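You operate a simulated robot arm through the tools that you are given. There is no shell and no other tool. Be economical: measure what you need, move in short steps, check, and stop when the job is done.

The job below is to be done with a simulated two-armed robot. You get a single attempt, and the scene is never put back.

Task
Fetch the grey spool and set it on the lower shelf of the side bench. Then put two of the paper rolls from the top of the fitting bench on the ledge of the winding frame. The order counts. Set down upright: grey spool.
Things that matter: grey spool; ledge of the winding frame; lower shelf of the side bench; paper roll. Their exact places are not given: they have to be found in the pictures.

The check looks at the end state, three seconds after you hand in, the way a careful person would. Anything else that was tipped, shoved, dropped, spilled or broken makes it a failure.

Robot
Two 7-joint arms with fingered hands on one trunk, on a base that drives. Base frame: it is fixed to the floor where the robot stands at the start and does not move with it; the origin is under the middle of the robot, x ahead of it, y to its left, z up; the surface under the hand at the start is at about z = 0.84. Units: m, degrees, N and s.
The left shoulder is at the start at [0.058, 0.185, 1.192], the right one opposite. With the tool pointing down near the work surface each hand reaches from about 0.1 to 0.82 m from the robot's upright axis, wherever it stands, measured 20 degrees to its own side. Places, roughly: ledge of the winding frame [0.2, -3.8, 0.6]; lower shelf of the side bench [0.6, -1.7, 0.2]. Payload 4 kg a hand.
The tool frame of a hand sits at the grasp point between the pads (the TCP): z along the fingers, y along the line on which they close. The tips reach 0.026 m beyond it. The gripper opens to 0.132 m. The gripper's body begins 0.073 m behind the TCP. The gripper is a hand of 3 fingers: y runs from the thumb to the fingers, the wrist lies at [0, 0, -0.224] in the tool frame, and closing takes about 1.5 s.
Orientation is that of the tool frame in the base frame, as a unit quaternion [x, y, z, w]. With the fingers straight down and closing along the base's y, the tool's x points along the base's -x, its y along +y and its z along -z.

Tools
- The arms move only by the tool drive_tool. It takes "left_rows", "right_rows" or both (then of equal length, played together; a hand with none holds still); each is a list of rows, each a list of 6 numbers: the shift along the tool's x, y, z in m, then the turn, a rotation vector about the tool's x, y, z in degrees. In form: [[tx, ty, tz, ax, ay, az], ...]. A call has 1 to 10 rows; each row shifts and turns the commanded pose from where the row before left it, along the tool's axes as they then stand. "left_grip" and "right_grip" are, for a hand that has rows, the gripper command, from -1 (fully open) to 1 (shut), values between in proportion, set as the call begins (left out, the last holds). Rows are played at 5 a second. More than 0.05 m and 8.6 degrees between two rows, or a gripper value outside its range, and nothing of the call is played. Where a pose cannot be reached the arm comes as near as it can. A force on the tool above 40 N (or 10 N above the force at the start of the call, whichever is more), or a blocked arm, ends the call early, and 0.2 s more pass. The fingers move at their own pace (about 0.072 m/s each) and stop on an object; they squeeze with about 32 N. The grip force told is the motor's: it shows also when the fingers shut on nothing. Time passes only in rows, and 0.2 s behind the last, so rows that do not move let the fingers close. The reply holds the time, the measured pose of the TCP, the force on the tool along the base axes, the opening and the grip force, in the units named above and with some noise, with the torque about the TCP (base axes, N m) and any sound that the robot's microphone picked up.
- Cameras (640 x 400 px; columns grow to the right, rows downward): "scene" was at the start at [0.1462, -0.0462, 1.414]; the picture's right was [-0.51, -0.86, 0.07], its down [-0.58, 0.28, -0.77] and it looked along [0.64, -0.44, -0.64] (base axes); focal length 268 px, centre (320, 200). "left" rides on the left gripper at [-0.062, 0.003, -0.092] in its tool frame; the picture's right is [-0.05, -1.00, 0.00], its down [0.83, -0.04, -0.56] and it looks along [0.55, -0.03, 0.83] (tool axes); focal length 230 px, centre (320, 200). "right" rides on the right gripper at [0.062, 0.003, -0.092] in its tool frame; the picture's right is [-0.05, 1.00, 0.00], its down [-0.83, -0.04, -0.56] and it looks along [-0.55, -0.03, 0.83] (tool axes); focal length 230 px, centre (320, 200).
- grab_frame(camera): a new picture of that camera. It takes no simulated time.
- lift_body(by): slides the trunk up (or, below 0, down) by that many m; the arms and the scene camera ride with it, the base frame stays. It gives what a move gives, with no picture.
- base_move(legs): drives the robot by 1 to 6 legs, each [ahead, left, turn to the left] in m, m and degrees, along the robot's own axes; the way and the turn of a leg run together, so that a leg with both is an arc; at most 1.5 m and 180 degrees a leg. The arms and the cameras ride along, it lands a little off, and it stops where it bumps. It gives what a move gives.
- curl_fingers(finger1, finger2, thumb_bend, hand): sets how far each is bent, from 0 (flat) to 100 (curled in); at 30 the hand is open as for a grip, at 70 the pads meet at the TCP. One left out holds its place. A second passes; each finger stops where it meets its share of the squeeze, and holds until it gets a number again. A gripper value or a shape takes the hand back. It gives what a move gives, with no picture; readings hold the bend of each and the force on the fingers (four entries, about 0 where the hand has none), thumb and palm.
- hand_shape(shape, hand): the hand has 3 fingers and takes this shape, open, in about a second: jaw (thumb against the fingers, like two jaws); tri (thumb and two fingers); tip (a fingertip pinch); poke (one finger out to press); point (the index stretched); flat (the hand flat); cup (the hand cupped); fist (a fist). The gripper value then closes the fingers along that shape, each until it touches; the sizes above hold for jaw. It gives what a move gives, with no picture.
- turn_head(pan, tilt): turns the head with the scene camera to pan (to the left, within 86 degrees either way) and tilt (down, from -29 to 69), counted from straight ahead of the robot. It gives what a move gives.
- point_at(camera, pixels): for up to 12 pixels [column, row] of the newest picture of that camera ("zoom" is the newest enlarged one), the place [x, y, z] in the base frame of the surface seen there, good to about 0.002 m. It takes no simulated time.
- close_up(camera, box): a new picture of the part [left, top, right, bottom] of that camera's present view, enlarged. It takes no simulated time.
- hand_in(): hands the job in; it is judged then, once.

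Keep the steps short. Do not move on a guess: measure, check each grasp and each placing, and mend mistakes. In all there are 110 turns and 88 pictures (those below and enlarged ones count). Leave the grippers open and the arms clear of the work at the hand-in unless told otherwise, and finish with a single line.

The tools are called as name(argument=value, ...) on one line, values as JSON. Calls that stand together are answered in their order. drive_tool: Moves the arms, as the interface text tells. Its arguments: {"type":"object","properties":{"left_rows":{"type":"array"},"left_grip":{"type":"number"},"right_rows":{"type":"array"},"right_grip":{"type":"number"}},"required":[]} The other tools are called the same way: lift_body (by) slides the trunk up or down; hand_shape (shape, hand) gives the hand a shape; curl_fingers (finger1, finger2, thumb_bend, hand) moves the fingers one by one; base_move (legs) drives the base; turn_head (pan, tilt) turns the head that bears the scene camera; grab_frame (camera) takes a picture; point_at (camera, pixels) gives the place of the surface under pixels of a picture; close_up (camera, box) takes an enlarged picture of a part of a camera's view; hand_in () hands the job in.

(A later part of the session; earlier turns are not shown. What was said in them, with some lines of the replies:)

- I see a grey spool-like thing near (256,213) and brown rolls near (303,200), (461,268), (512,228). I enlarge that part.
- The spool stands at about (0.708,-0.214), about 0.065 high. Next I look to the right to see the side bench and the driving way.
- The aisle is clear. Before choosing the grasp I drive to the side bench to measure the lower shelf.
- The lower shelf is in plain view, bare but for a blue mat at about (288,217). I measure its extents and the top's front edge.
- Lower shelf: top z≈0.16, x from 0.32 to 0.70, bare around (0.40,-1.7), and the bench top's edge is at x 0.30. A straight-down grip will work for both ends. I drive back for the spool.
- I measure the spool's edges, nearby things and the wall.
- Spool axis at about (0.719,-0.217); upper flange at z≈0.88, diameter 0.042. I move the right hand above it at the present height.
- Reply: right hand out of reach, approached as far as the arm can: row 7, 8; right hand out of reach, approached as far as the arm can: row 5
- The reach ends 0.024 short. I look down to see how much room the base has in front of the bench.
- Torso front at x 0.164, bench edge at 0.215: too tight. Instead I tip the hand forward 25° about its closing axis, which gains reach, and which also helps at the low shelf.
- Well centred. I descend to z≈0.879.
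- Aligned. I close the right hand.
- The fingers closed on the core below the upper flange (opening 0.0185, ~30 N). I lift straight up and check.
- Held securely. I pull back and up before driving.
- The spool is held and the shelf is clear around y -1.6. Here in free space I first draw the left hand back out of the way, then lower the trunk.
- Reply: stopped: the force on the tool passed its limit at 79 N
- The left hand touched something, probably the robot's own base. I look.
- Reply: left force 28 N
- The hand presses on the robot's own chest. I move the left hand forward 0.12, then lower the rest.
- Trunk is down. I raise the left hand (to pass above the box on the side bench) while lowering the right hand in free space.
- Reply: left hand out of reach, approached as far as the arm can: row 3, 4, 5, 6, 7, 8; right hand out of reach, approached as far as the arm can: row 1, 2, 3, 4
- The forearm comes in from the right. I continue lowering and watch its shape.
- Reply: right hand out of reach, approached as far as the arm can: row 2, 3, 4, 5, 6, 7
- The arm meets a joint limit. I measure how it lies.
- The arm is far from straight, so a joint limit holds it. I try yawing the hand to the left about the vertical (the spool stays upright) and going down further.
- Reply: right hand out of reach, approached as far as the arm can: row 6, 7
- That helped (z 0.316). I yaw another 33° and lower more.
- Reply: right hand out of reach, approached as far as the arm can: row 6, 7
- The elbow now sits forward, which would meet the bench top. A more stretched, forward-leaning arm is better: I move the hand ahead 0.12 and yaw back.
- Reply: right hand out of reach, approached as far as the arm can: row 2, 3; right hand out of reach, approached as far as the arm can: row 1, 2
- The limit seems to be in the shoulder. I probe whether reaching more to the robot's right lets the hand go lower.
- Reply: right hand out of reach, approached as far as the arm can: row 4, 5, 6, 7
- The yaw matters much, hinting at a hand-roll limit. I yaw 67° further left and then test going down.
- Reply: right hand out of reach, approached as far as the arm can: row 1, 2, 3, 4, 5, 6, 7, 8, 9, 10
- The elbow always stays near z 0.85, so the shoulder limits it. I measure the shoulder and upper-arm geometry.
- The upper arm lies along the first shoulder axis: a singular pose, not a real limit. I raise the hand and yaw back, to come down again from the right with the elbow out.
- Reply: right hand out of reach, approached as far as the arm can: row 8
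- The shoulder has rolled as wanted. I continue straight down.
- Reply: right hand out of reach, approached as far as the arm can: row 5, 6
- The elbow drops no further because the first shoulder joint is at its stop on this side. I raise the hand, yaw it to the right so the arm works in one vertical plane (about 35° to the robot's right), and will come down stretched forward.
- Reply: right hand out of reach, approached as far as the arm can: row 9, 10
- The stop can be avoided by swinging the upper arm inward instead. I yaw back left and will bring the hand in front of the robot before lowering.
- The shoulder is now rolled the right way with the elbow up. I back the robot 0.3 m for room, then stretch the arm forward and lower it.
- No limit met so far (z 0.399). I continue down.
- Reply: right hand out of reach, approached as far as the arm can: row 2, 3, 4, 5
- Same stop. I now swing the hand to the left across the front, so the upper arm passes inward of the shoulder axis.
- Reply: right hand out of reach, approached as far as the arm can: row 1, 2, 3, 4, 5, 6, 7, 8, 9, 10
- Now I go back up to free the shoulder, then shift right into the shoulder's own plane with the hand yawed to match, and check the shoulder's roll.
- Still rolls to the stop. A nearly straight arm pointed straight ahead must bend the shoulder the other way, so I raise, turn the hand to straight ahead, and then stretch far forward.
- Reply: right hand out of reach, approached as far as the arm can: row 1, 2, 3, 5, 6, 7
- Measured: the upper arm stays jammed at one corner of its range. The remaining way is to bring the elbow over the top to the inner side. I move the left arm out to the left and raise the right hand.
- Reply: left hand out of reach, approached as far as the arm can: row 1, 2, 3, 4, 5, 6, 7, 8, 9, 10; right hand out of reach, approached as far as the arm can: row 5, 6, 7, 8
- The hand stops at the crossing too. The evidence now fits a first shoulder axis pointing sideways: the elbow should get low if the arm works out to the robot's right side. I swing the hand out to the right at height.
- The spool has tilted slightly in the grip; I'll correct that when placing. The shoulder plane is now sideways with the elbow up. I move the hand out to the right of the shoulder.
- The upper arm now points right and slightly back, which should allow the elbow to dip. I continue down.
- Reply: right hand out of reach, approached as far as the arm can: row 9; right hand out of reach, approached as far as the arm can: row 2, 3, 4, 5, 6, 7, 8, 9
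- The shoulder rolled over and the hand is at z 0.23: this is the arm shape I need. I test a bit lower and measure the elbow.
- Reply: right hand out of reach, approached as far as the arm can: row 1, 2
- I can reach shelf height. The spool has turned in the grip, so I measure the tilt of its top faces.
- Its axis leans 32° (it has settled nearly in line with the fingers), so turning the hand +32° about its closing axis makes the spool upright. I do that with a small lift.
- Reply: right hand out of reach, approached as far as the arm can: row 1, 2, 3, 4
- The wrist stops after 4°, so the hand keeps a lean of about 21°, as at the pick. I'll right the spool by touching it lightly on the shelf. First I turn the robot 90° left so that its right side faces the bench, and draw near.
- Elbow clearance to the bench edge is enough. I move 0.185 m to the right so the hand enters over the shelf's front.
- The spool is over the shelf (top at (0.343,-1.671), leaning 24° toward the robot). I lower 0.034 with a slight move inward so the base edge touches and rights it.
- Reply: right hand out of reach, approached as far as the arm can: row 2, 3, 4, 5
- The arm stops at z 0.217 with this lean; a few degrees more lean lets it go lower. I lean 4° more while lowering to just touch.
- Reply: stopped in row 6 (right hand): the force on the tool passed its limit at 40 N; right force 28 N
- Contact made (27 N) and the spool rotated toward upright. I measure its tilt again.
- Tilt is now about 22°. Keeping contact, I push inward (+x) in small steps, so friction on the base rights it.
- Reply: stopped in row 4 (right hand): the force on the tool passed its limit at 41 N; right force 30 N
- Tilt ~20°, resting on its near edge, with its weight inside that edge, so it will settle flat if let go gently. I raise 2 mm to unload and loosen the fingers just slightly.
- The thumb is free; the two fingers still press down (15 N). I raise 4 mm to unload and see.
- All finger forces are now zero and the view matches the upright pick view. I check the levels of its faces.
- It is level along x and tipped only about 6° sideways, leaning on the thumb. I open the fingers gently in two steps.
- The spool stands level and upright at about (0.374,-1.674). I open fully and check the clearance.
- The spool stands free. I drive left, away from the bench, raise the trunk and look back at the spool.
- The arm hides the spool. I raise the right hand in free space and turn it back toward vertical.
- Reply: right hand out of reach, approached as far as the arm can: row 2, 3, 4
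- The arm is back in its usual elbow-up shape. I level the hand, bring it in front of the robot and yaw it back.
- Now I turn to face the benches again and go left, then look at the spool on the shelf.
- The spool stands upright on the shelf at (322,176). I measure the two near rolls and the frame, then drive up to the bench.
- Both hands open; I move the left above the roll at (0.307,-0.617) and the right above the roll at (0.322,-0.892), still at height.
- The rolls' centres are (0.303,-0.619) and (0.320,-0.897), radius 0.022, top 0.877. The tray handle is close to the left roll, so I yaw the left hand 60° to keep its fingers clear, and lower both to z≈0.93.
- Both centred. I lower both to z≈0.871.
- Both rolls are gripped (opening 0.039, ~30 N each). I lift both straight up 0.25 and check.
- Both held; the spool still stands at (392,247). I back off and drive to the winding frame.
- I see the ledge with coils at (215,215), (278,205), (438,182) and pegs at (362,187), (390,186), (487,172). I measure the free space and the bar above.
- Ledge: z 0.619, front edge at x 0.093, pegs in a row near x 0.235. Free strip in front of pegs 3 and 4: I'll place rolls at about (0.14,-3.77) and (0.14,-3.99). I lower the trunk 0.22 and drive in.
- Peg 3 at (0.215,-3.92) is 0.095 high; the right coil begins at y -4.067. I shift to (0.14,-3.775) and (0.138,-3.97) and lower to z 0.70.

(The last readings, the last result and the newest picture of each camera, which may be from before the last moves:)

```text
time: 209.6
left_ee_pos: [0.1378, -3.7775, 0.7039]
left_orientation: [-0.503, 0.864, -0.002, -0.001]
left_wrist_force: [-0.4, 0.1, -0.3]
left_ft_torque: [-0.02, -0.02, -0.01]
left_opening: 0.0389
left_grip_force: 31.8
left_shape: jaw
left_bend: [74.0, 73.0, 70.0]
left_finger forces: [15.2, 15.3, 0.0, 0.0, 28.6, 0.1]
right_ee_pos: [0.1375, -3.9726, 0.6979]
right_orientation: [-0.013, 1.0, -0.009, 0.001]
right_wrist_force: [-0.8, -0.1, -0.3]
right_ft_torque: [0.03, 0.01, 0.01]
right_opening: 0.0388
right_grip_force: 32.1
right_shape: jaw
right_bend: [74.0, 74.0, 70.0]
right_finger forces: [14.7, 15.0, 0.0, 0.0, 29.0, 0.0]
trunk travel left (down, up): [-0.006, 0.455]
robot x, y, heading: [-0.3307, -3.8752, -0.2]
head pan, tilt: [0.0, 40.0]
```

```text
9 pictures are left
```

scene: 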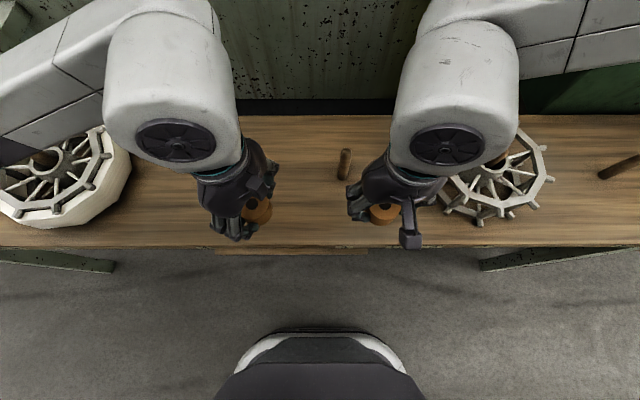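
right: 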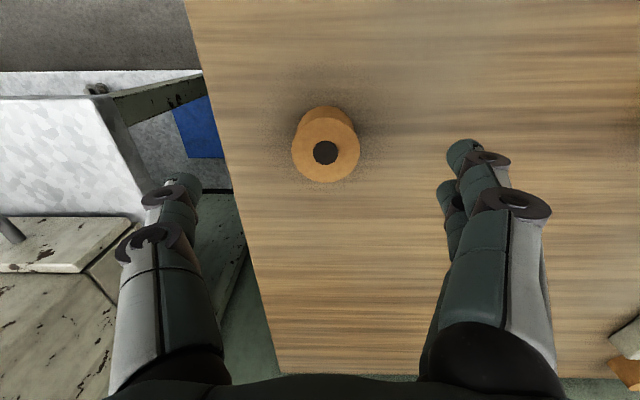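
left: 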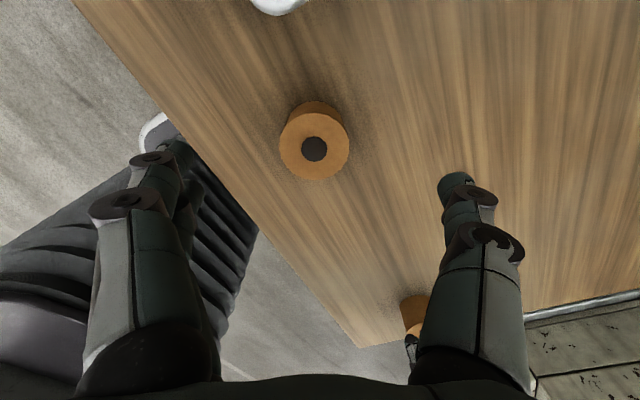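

Both lie over the free strip. I lower gently to z≈0.652.

drive_tool(left_rows=[[0, 0, 0.016, 0, 0, 0], [0, 0, 0.016, 0, 0, 0], [0, 0, 0.012, 0, 0, 0], [0, 0, 0.0065, 0, 0, 0], [0, 0, 0, 0, 0, 0]], right_rows=[[0, 0, 0.014, 0, 0, 0], [0, 0, 0.014, 0, 0, 0], [0, 0, 0.011, 0, 0, 0], [0, 0, 0.006, 0, 0, 0], [0, 0, 0, 0, 0, 0]])

grab_frame(camera="right")

grab_frame(camera="left")

```text
time: 210.8
left_ee_pos: [0.1386, -3.7756, 0.6507]
left_orientation: [-0.503, 0.864, -0.002, -0.002]
left_wrist_force: [-0.7, -0.1, 2.9]
left_ft_torque: [0.06, 0.07, 0.02]
left_opening: 0.0386
left_grip_force: 32.3
left_shape: jaw
left_bend: [74.0, 74.0, 70.0]
left_finger forces: [15.6, 15.6, 0.1, 0.0, 28.9, 0.1]
right_ee_pos: [0.14, -3.9738, 0.6534]
right_orientation: [-0.013, 1.0, -0.01, 0.0]
right_wrist_force: [-0.2, -0.5, -0.4]
right_ft_torque: [-0.01, -0.01, 0.01]
right_opening: 0.0386
right_grip_force: 31.9
right_shape: jaw
right_bend: [74.0, 74.0, 70.0]
right_finger forces: [14.7, 15.1, 0.1, 0.0, 29.0, 0.0]
trunk travel left (down, up): [-0.006, 0.455]
robot x, y, heading: [-0.3299, -3.8732, -0.2]
head pan, tilt: [0.0, 40.0]
```

```text
8 pictures are left
```

right: 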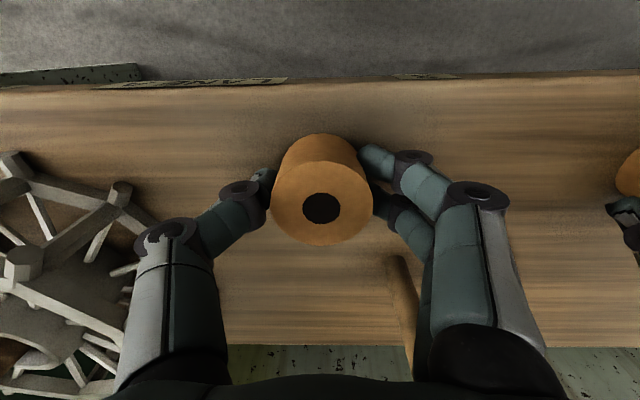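

```text
7 pictures are left
```

left: 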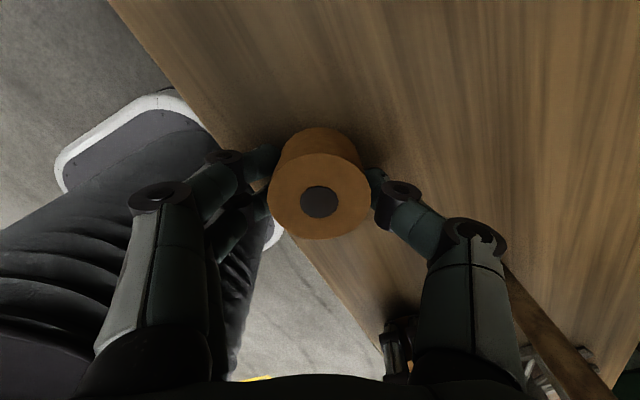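

The left roll touches (2.9 N); the right one is about 1 mm above. I lower the right 1.5 mm and open both only partly, since the coil is near the right thumb.

drive_tool(left_rows=[[0, 0, 0, 0, 0, 0], [0, 0, 0, 0, 0, 0]], right_rows=[[0, 0, 0.0018, 0, 0, 0], [0, 0, 0, 0, 0, 0]])

drive_tool(left_rows=[[0, 0, 0, 0, 0, 0], [0, 0, 0, 0, 0, 0], [0, 0, 0, 0, 0, 0], [0, 0, 0, 0, 0, 0]], right_rows=[[0, 0, 0, 0, 0, 0], [0, 0, 0, 0, 0, 0], [0, 0, 0, 0, 0, 0], [0, 0, 0, 0, 0, 0]], left_grip=0.0, right_grip=0.0)

grab_frame(camera="right")

```text
time: 211.4
left_ee_pos: [0.1384, -3.7757, 0.6521]
left_orientation: [-0.504, 0.864, -0.001, -0.001]
left_wrist_force: [0.7, 0.4, 3.7]
left_ft_torque: [0.03, 0.03, 0.02]
left_opening: 0.0386
left_grip_force: 31.9
left_shape: jaw
left_bend: [74.0, 74.0, 70.0]
left_finger forces: [15.5, 15.5, 0.0, 0.1, 29.3, 0.1]
right_ee_pos: [0.1406, -3.9738, 0.651]
right_orientation: [-0.014, 1.0, -0.01, -0.001]
right_wrist_force: [0.5, -0.5, -1.1]
right_ft_torque: [0.03, -0.03, 0.02]
right_opening: 0.0388
right_grip_force: 32.2
right_shape: jaw
right_bend: [74.0, 74.0, 70.0]
right_finger forces: [14.8, 15.1, 0.1, 0.1, 29.0, 0.1]
trunk travel left (down, up): [-0.006, 0.455]
robot x, y, heading: [-0.3301, -3.8738, -0.3]
head pan, tilt: [0.0, 40.0]
```

```text
time: 212.4
left_ee_pos: [0.1381, -3.7757, 0.6511]
left_orientation: [-0.503, 0.864, -0.003, -0.002]
left_wrist_force: [0.6, 0.0, -0.6]
left_ft_torque: [0.0, -0.01, 0.0]
left_opening: 0.0654
left_grip_force: 0.1
left_shape: jaw
left_bend: [73.0, 73.0, 70.0]
left_finger forces: [0.0, 0.0, 0.0, 0.1, 0.0, 0.0]
right_ee_pos: [0.1387, -3.9736, 0.6515]
right_orientation: [-0.013, 1.0, -0.009, 0.0]
right_wrist_force: [-0.1, 0.0, 0.3]
right_ft_torque: [-0.02, -0.02, 0.05]
right_opening: 0.0652
right_grip_force: 0.0
right_shape: jaw
right_bend: [73.0, 73.0, 70.0]
right_finger forces: [0.0, 0.0, 0.0, 0.0, 0.0, 0.0]
trunk travel left (down, up): [-0.006, 0.455]
robot x, y, heading: [-0.3324, -3.8757, -0.2]
head pan, tilt: [0.0, 40.0]
```

```text
6 pictures are left
```

right: 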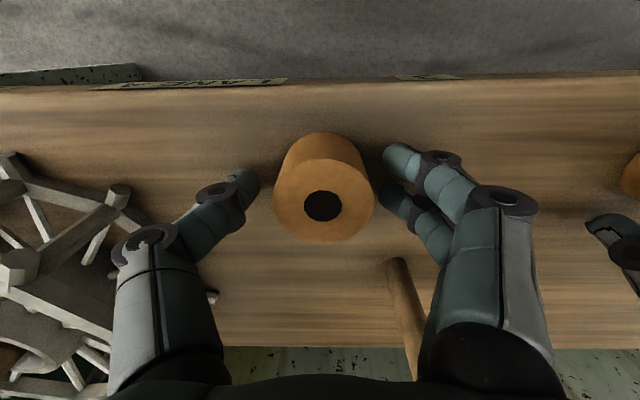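

Both rolls are released and stand. I raise both hands straight up, then open fully once clear.

drive_tool(left_rows=[[0, 0, -0.02, 0, 0, 0], [0, 0, -0.03, 0, 0, 0], [0, 0, -0.03, 0, 0, 0], [0, 0, -0.03, 0, 0, 0], [0, 0, -0.03, 0, 0, 0], [0, 0, -0.03, 0, 0, 0], [0, 0, -0.03, 0, 0, 0]], right_rows=[[0, 0, -0.02, 0, 0, 0], [0, 0, -0.03, 0, 0, 0], [0, 0, -0.03, 0, 0, 0], [0, 0, -0.03, 0, 0, 0], [0, 0, -0.03, 0, 0, 0], [0, 0, -0.03, 0, 0, 0], [0, 0, -0.03, 0, 0, 0]])

base_move(legs=[[-0.5, 0, 0]])

drive_tool(left_rows=[[0, 0, 0, 0, 0, 0], [0, 0, 0, 0, 0, 0], [0, 0, 0, 0, 0, 0], [0, 0, 0, 0, 0, 0]], right_rows=[[0, 0, 0, 0, 0, 0], [0, 0, 0, 0, 0, 0], [0, 0, 0, 0, 0, 0], [0, 0, 0, 0, 0, 0]], left_grip=-1, right_grip=-1)

turn_head(pan=0, tilt=30)

grab_frame(camera="scene")

```text
time: 214.0
left_ee_pos: [0.1373, -3.7748, 0.8515]
left_orientation: [-0.504, 0.864, -0.001, -0.001]
left_wrist_force: [0.5, 0.3, 0.1]
left_ft_torque: [0.01, -0.03, 0.01]
left_opening: 0.0656
left_grip_force: 0.0
left_shape: jaw
left_bend: [73.0, 73.0, 70.0]
left_finger forces: [0.0, 0.0, 0.1, 0.0, 0.0, 0.1]
right_ee_pos: [0.1406, -3.9678, 0.8551]
right_orientation: [-0.014, 1.0, -0.01, 0.0]
right_wrist_force: [0.3, 0.5, -0.2]
right_ft_torque: [-0.01, -0.03, 0.0]
right_opening: 0.0656
right_grip_force: 0.1
right_shape: jaw
right_bend: [73.0, 73.0, 70.0]
right_finger forces: [0.0, 0.0, 0.0, 0.0, 0.0, 0.1]
trunk travel left (down, up): [-0.006, 0.455]
robot x, y, heading: [-0.3314, -3.8723, 0.0]
head pan, tilt: [0.0, 40.0]
```

```text
time: 216.9
left_ee_pos: [-0.3597, -3.7744, 0.8514]
left_orientation: [-0.5, 0.866, -0.002, -0.002]
left_wrist_force: [-0.2, 0.6, 0.6]
left_ft_torque: [0.02, -0.03, 0.01]
left_opening: 0.0656
left_grip_force: 0.1
left_shape: jaw
left_bend: [73.0, 73.0, 70.0]
left_finger forces: [0.0, 0.0, 0.1, 0.0, 0.0, 0.1]
right_ee_pos: [-0.3593, -3.9688, 0.8532]
right_orientation: [-0.011, 1.0, -0.011, 0.0]
right_wrist_force: [0.0, 0.6, -0.7]
right_ft_torque: [-0.02, 0.0, 0.01]
right_opening: 0.0657
right_grip_force: 0.1
right_shape: jaw
right_bend: [73.0, 73.0, 70.0]
right_finger forces: [0.0, 0.0, 0.1, 0.0, 0.0, 0.1]
trunk travel left (down, up): [-0.006, 0.455]
robot x, y, heading: [-0.827, -3.8709, -0.4]
head pan, tilt: [0.0, 40.0]
```

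```text
time: 217.9
left_ee_pos: [-0.3587, -3.7749, 0.8494]
left_orientation: [-0.501, 0.865, -0.002, -0.002]
left_wrist_force: [0.0, 0.6, -0.7]
left_ft_torque: [0.0, 0.0, 0.02]
left_opening: 0.1319
left_grip_force: 0.1
left_shape: jaw
left_bend: [30.0, 30.0, 30.0]
left_finger forces: [0.0, 0.0, 0.0, 0.0, 0.0, 0.0]
right_ee_pos: [-0.3596, -3.968, 0.854]
right_orientation: [-0.01, 1.0, -0.01, 0.0]
right_wrist_force: [-0.5, 0.3, -0.6]
right_ft_torque: [-0.04, 0.0, -0.02]
right_opening: 0.1318
right_grip_force: 0.1
right_shape: jaw
right_bend: [30.0, 30.0, 30.0]
right_finger forces: [0.1, 0.0, 0.0, 0.0, 0.0, 0.0]
trunk travel left (down, up): [-0.006, 0.455]
robot x, y, heading: [-0.8263, -3.8711, -0.6]
head pan, tilt: [0.0, 40.0]
```

```text
time: 218.6
left_ee_pos: [-0.3596, -3.7744, 0.8495]
left_orientation: [-0.501, 0.866, -0.003, -0.002]
left_wrist_force: [-0.6, -0.5, -0.5]
left_ft_torque: [0.01, -0.02, -0.02]
left_opening: 0.1317
left_grip_force: 0.0
left_shape: jaw
left_bend: [30.0, 30.0, 30.0]
left_finger forces: [0.1, 0.0, 0.0, 0.0, 0.1, 0.0]
right_ee_pos: [-0.359, -3.9688, 0.8538]
right_orientation: [-0.01, 1.0, -0.009, 0.001]
right_wrist_force: [-0.5, -0.3, 0.5]
right_ft_torque: [0.03, -0.02, 0.0]
right_opening: 0.1321
right_grip_force: 0.0
right_shape: jaw
right_bend: [30.0, 30.0, 30.0]
right_finger forces: [0.0, 0.1, 0.1, 0.0, 0.1, 0.1]
trunk travel left (down, up): [-0.006, 0.455]
robot x, y, heading: [-0.8267, -3.8707, -0.6]
head pan, tilt: [0.0, 30.0]
```

```text
5 pictures are left
```

scene: 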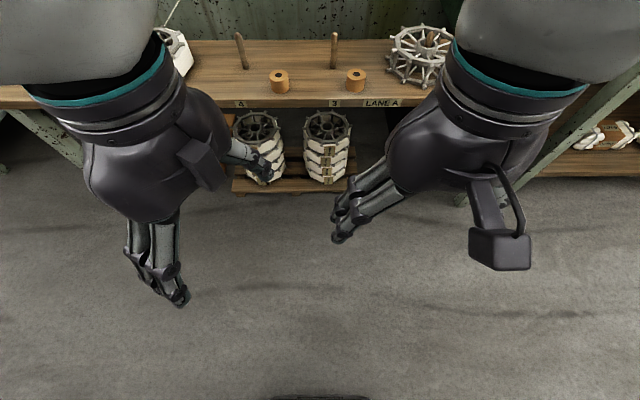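

Both rolls stand on the ledge at (279,80) and (355,80), the spool was last seen upright on the shelf, and the hands are open and clear. I hand in.

hand_in()

```text
The job is handed in.
```

The grey spool stands upright on the lower shelf of the side bench, and after it two paper rolls were set on the ledge of the winding frame; nothing else was moved that I could see, and the job is handed in.
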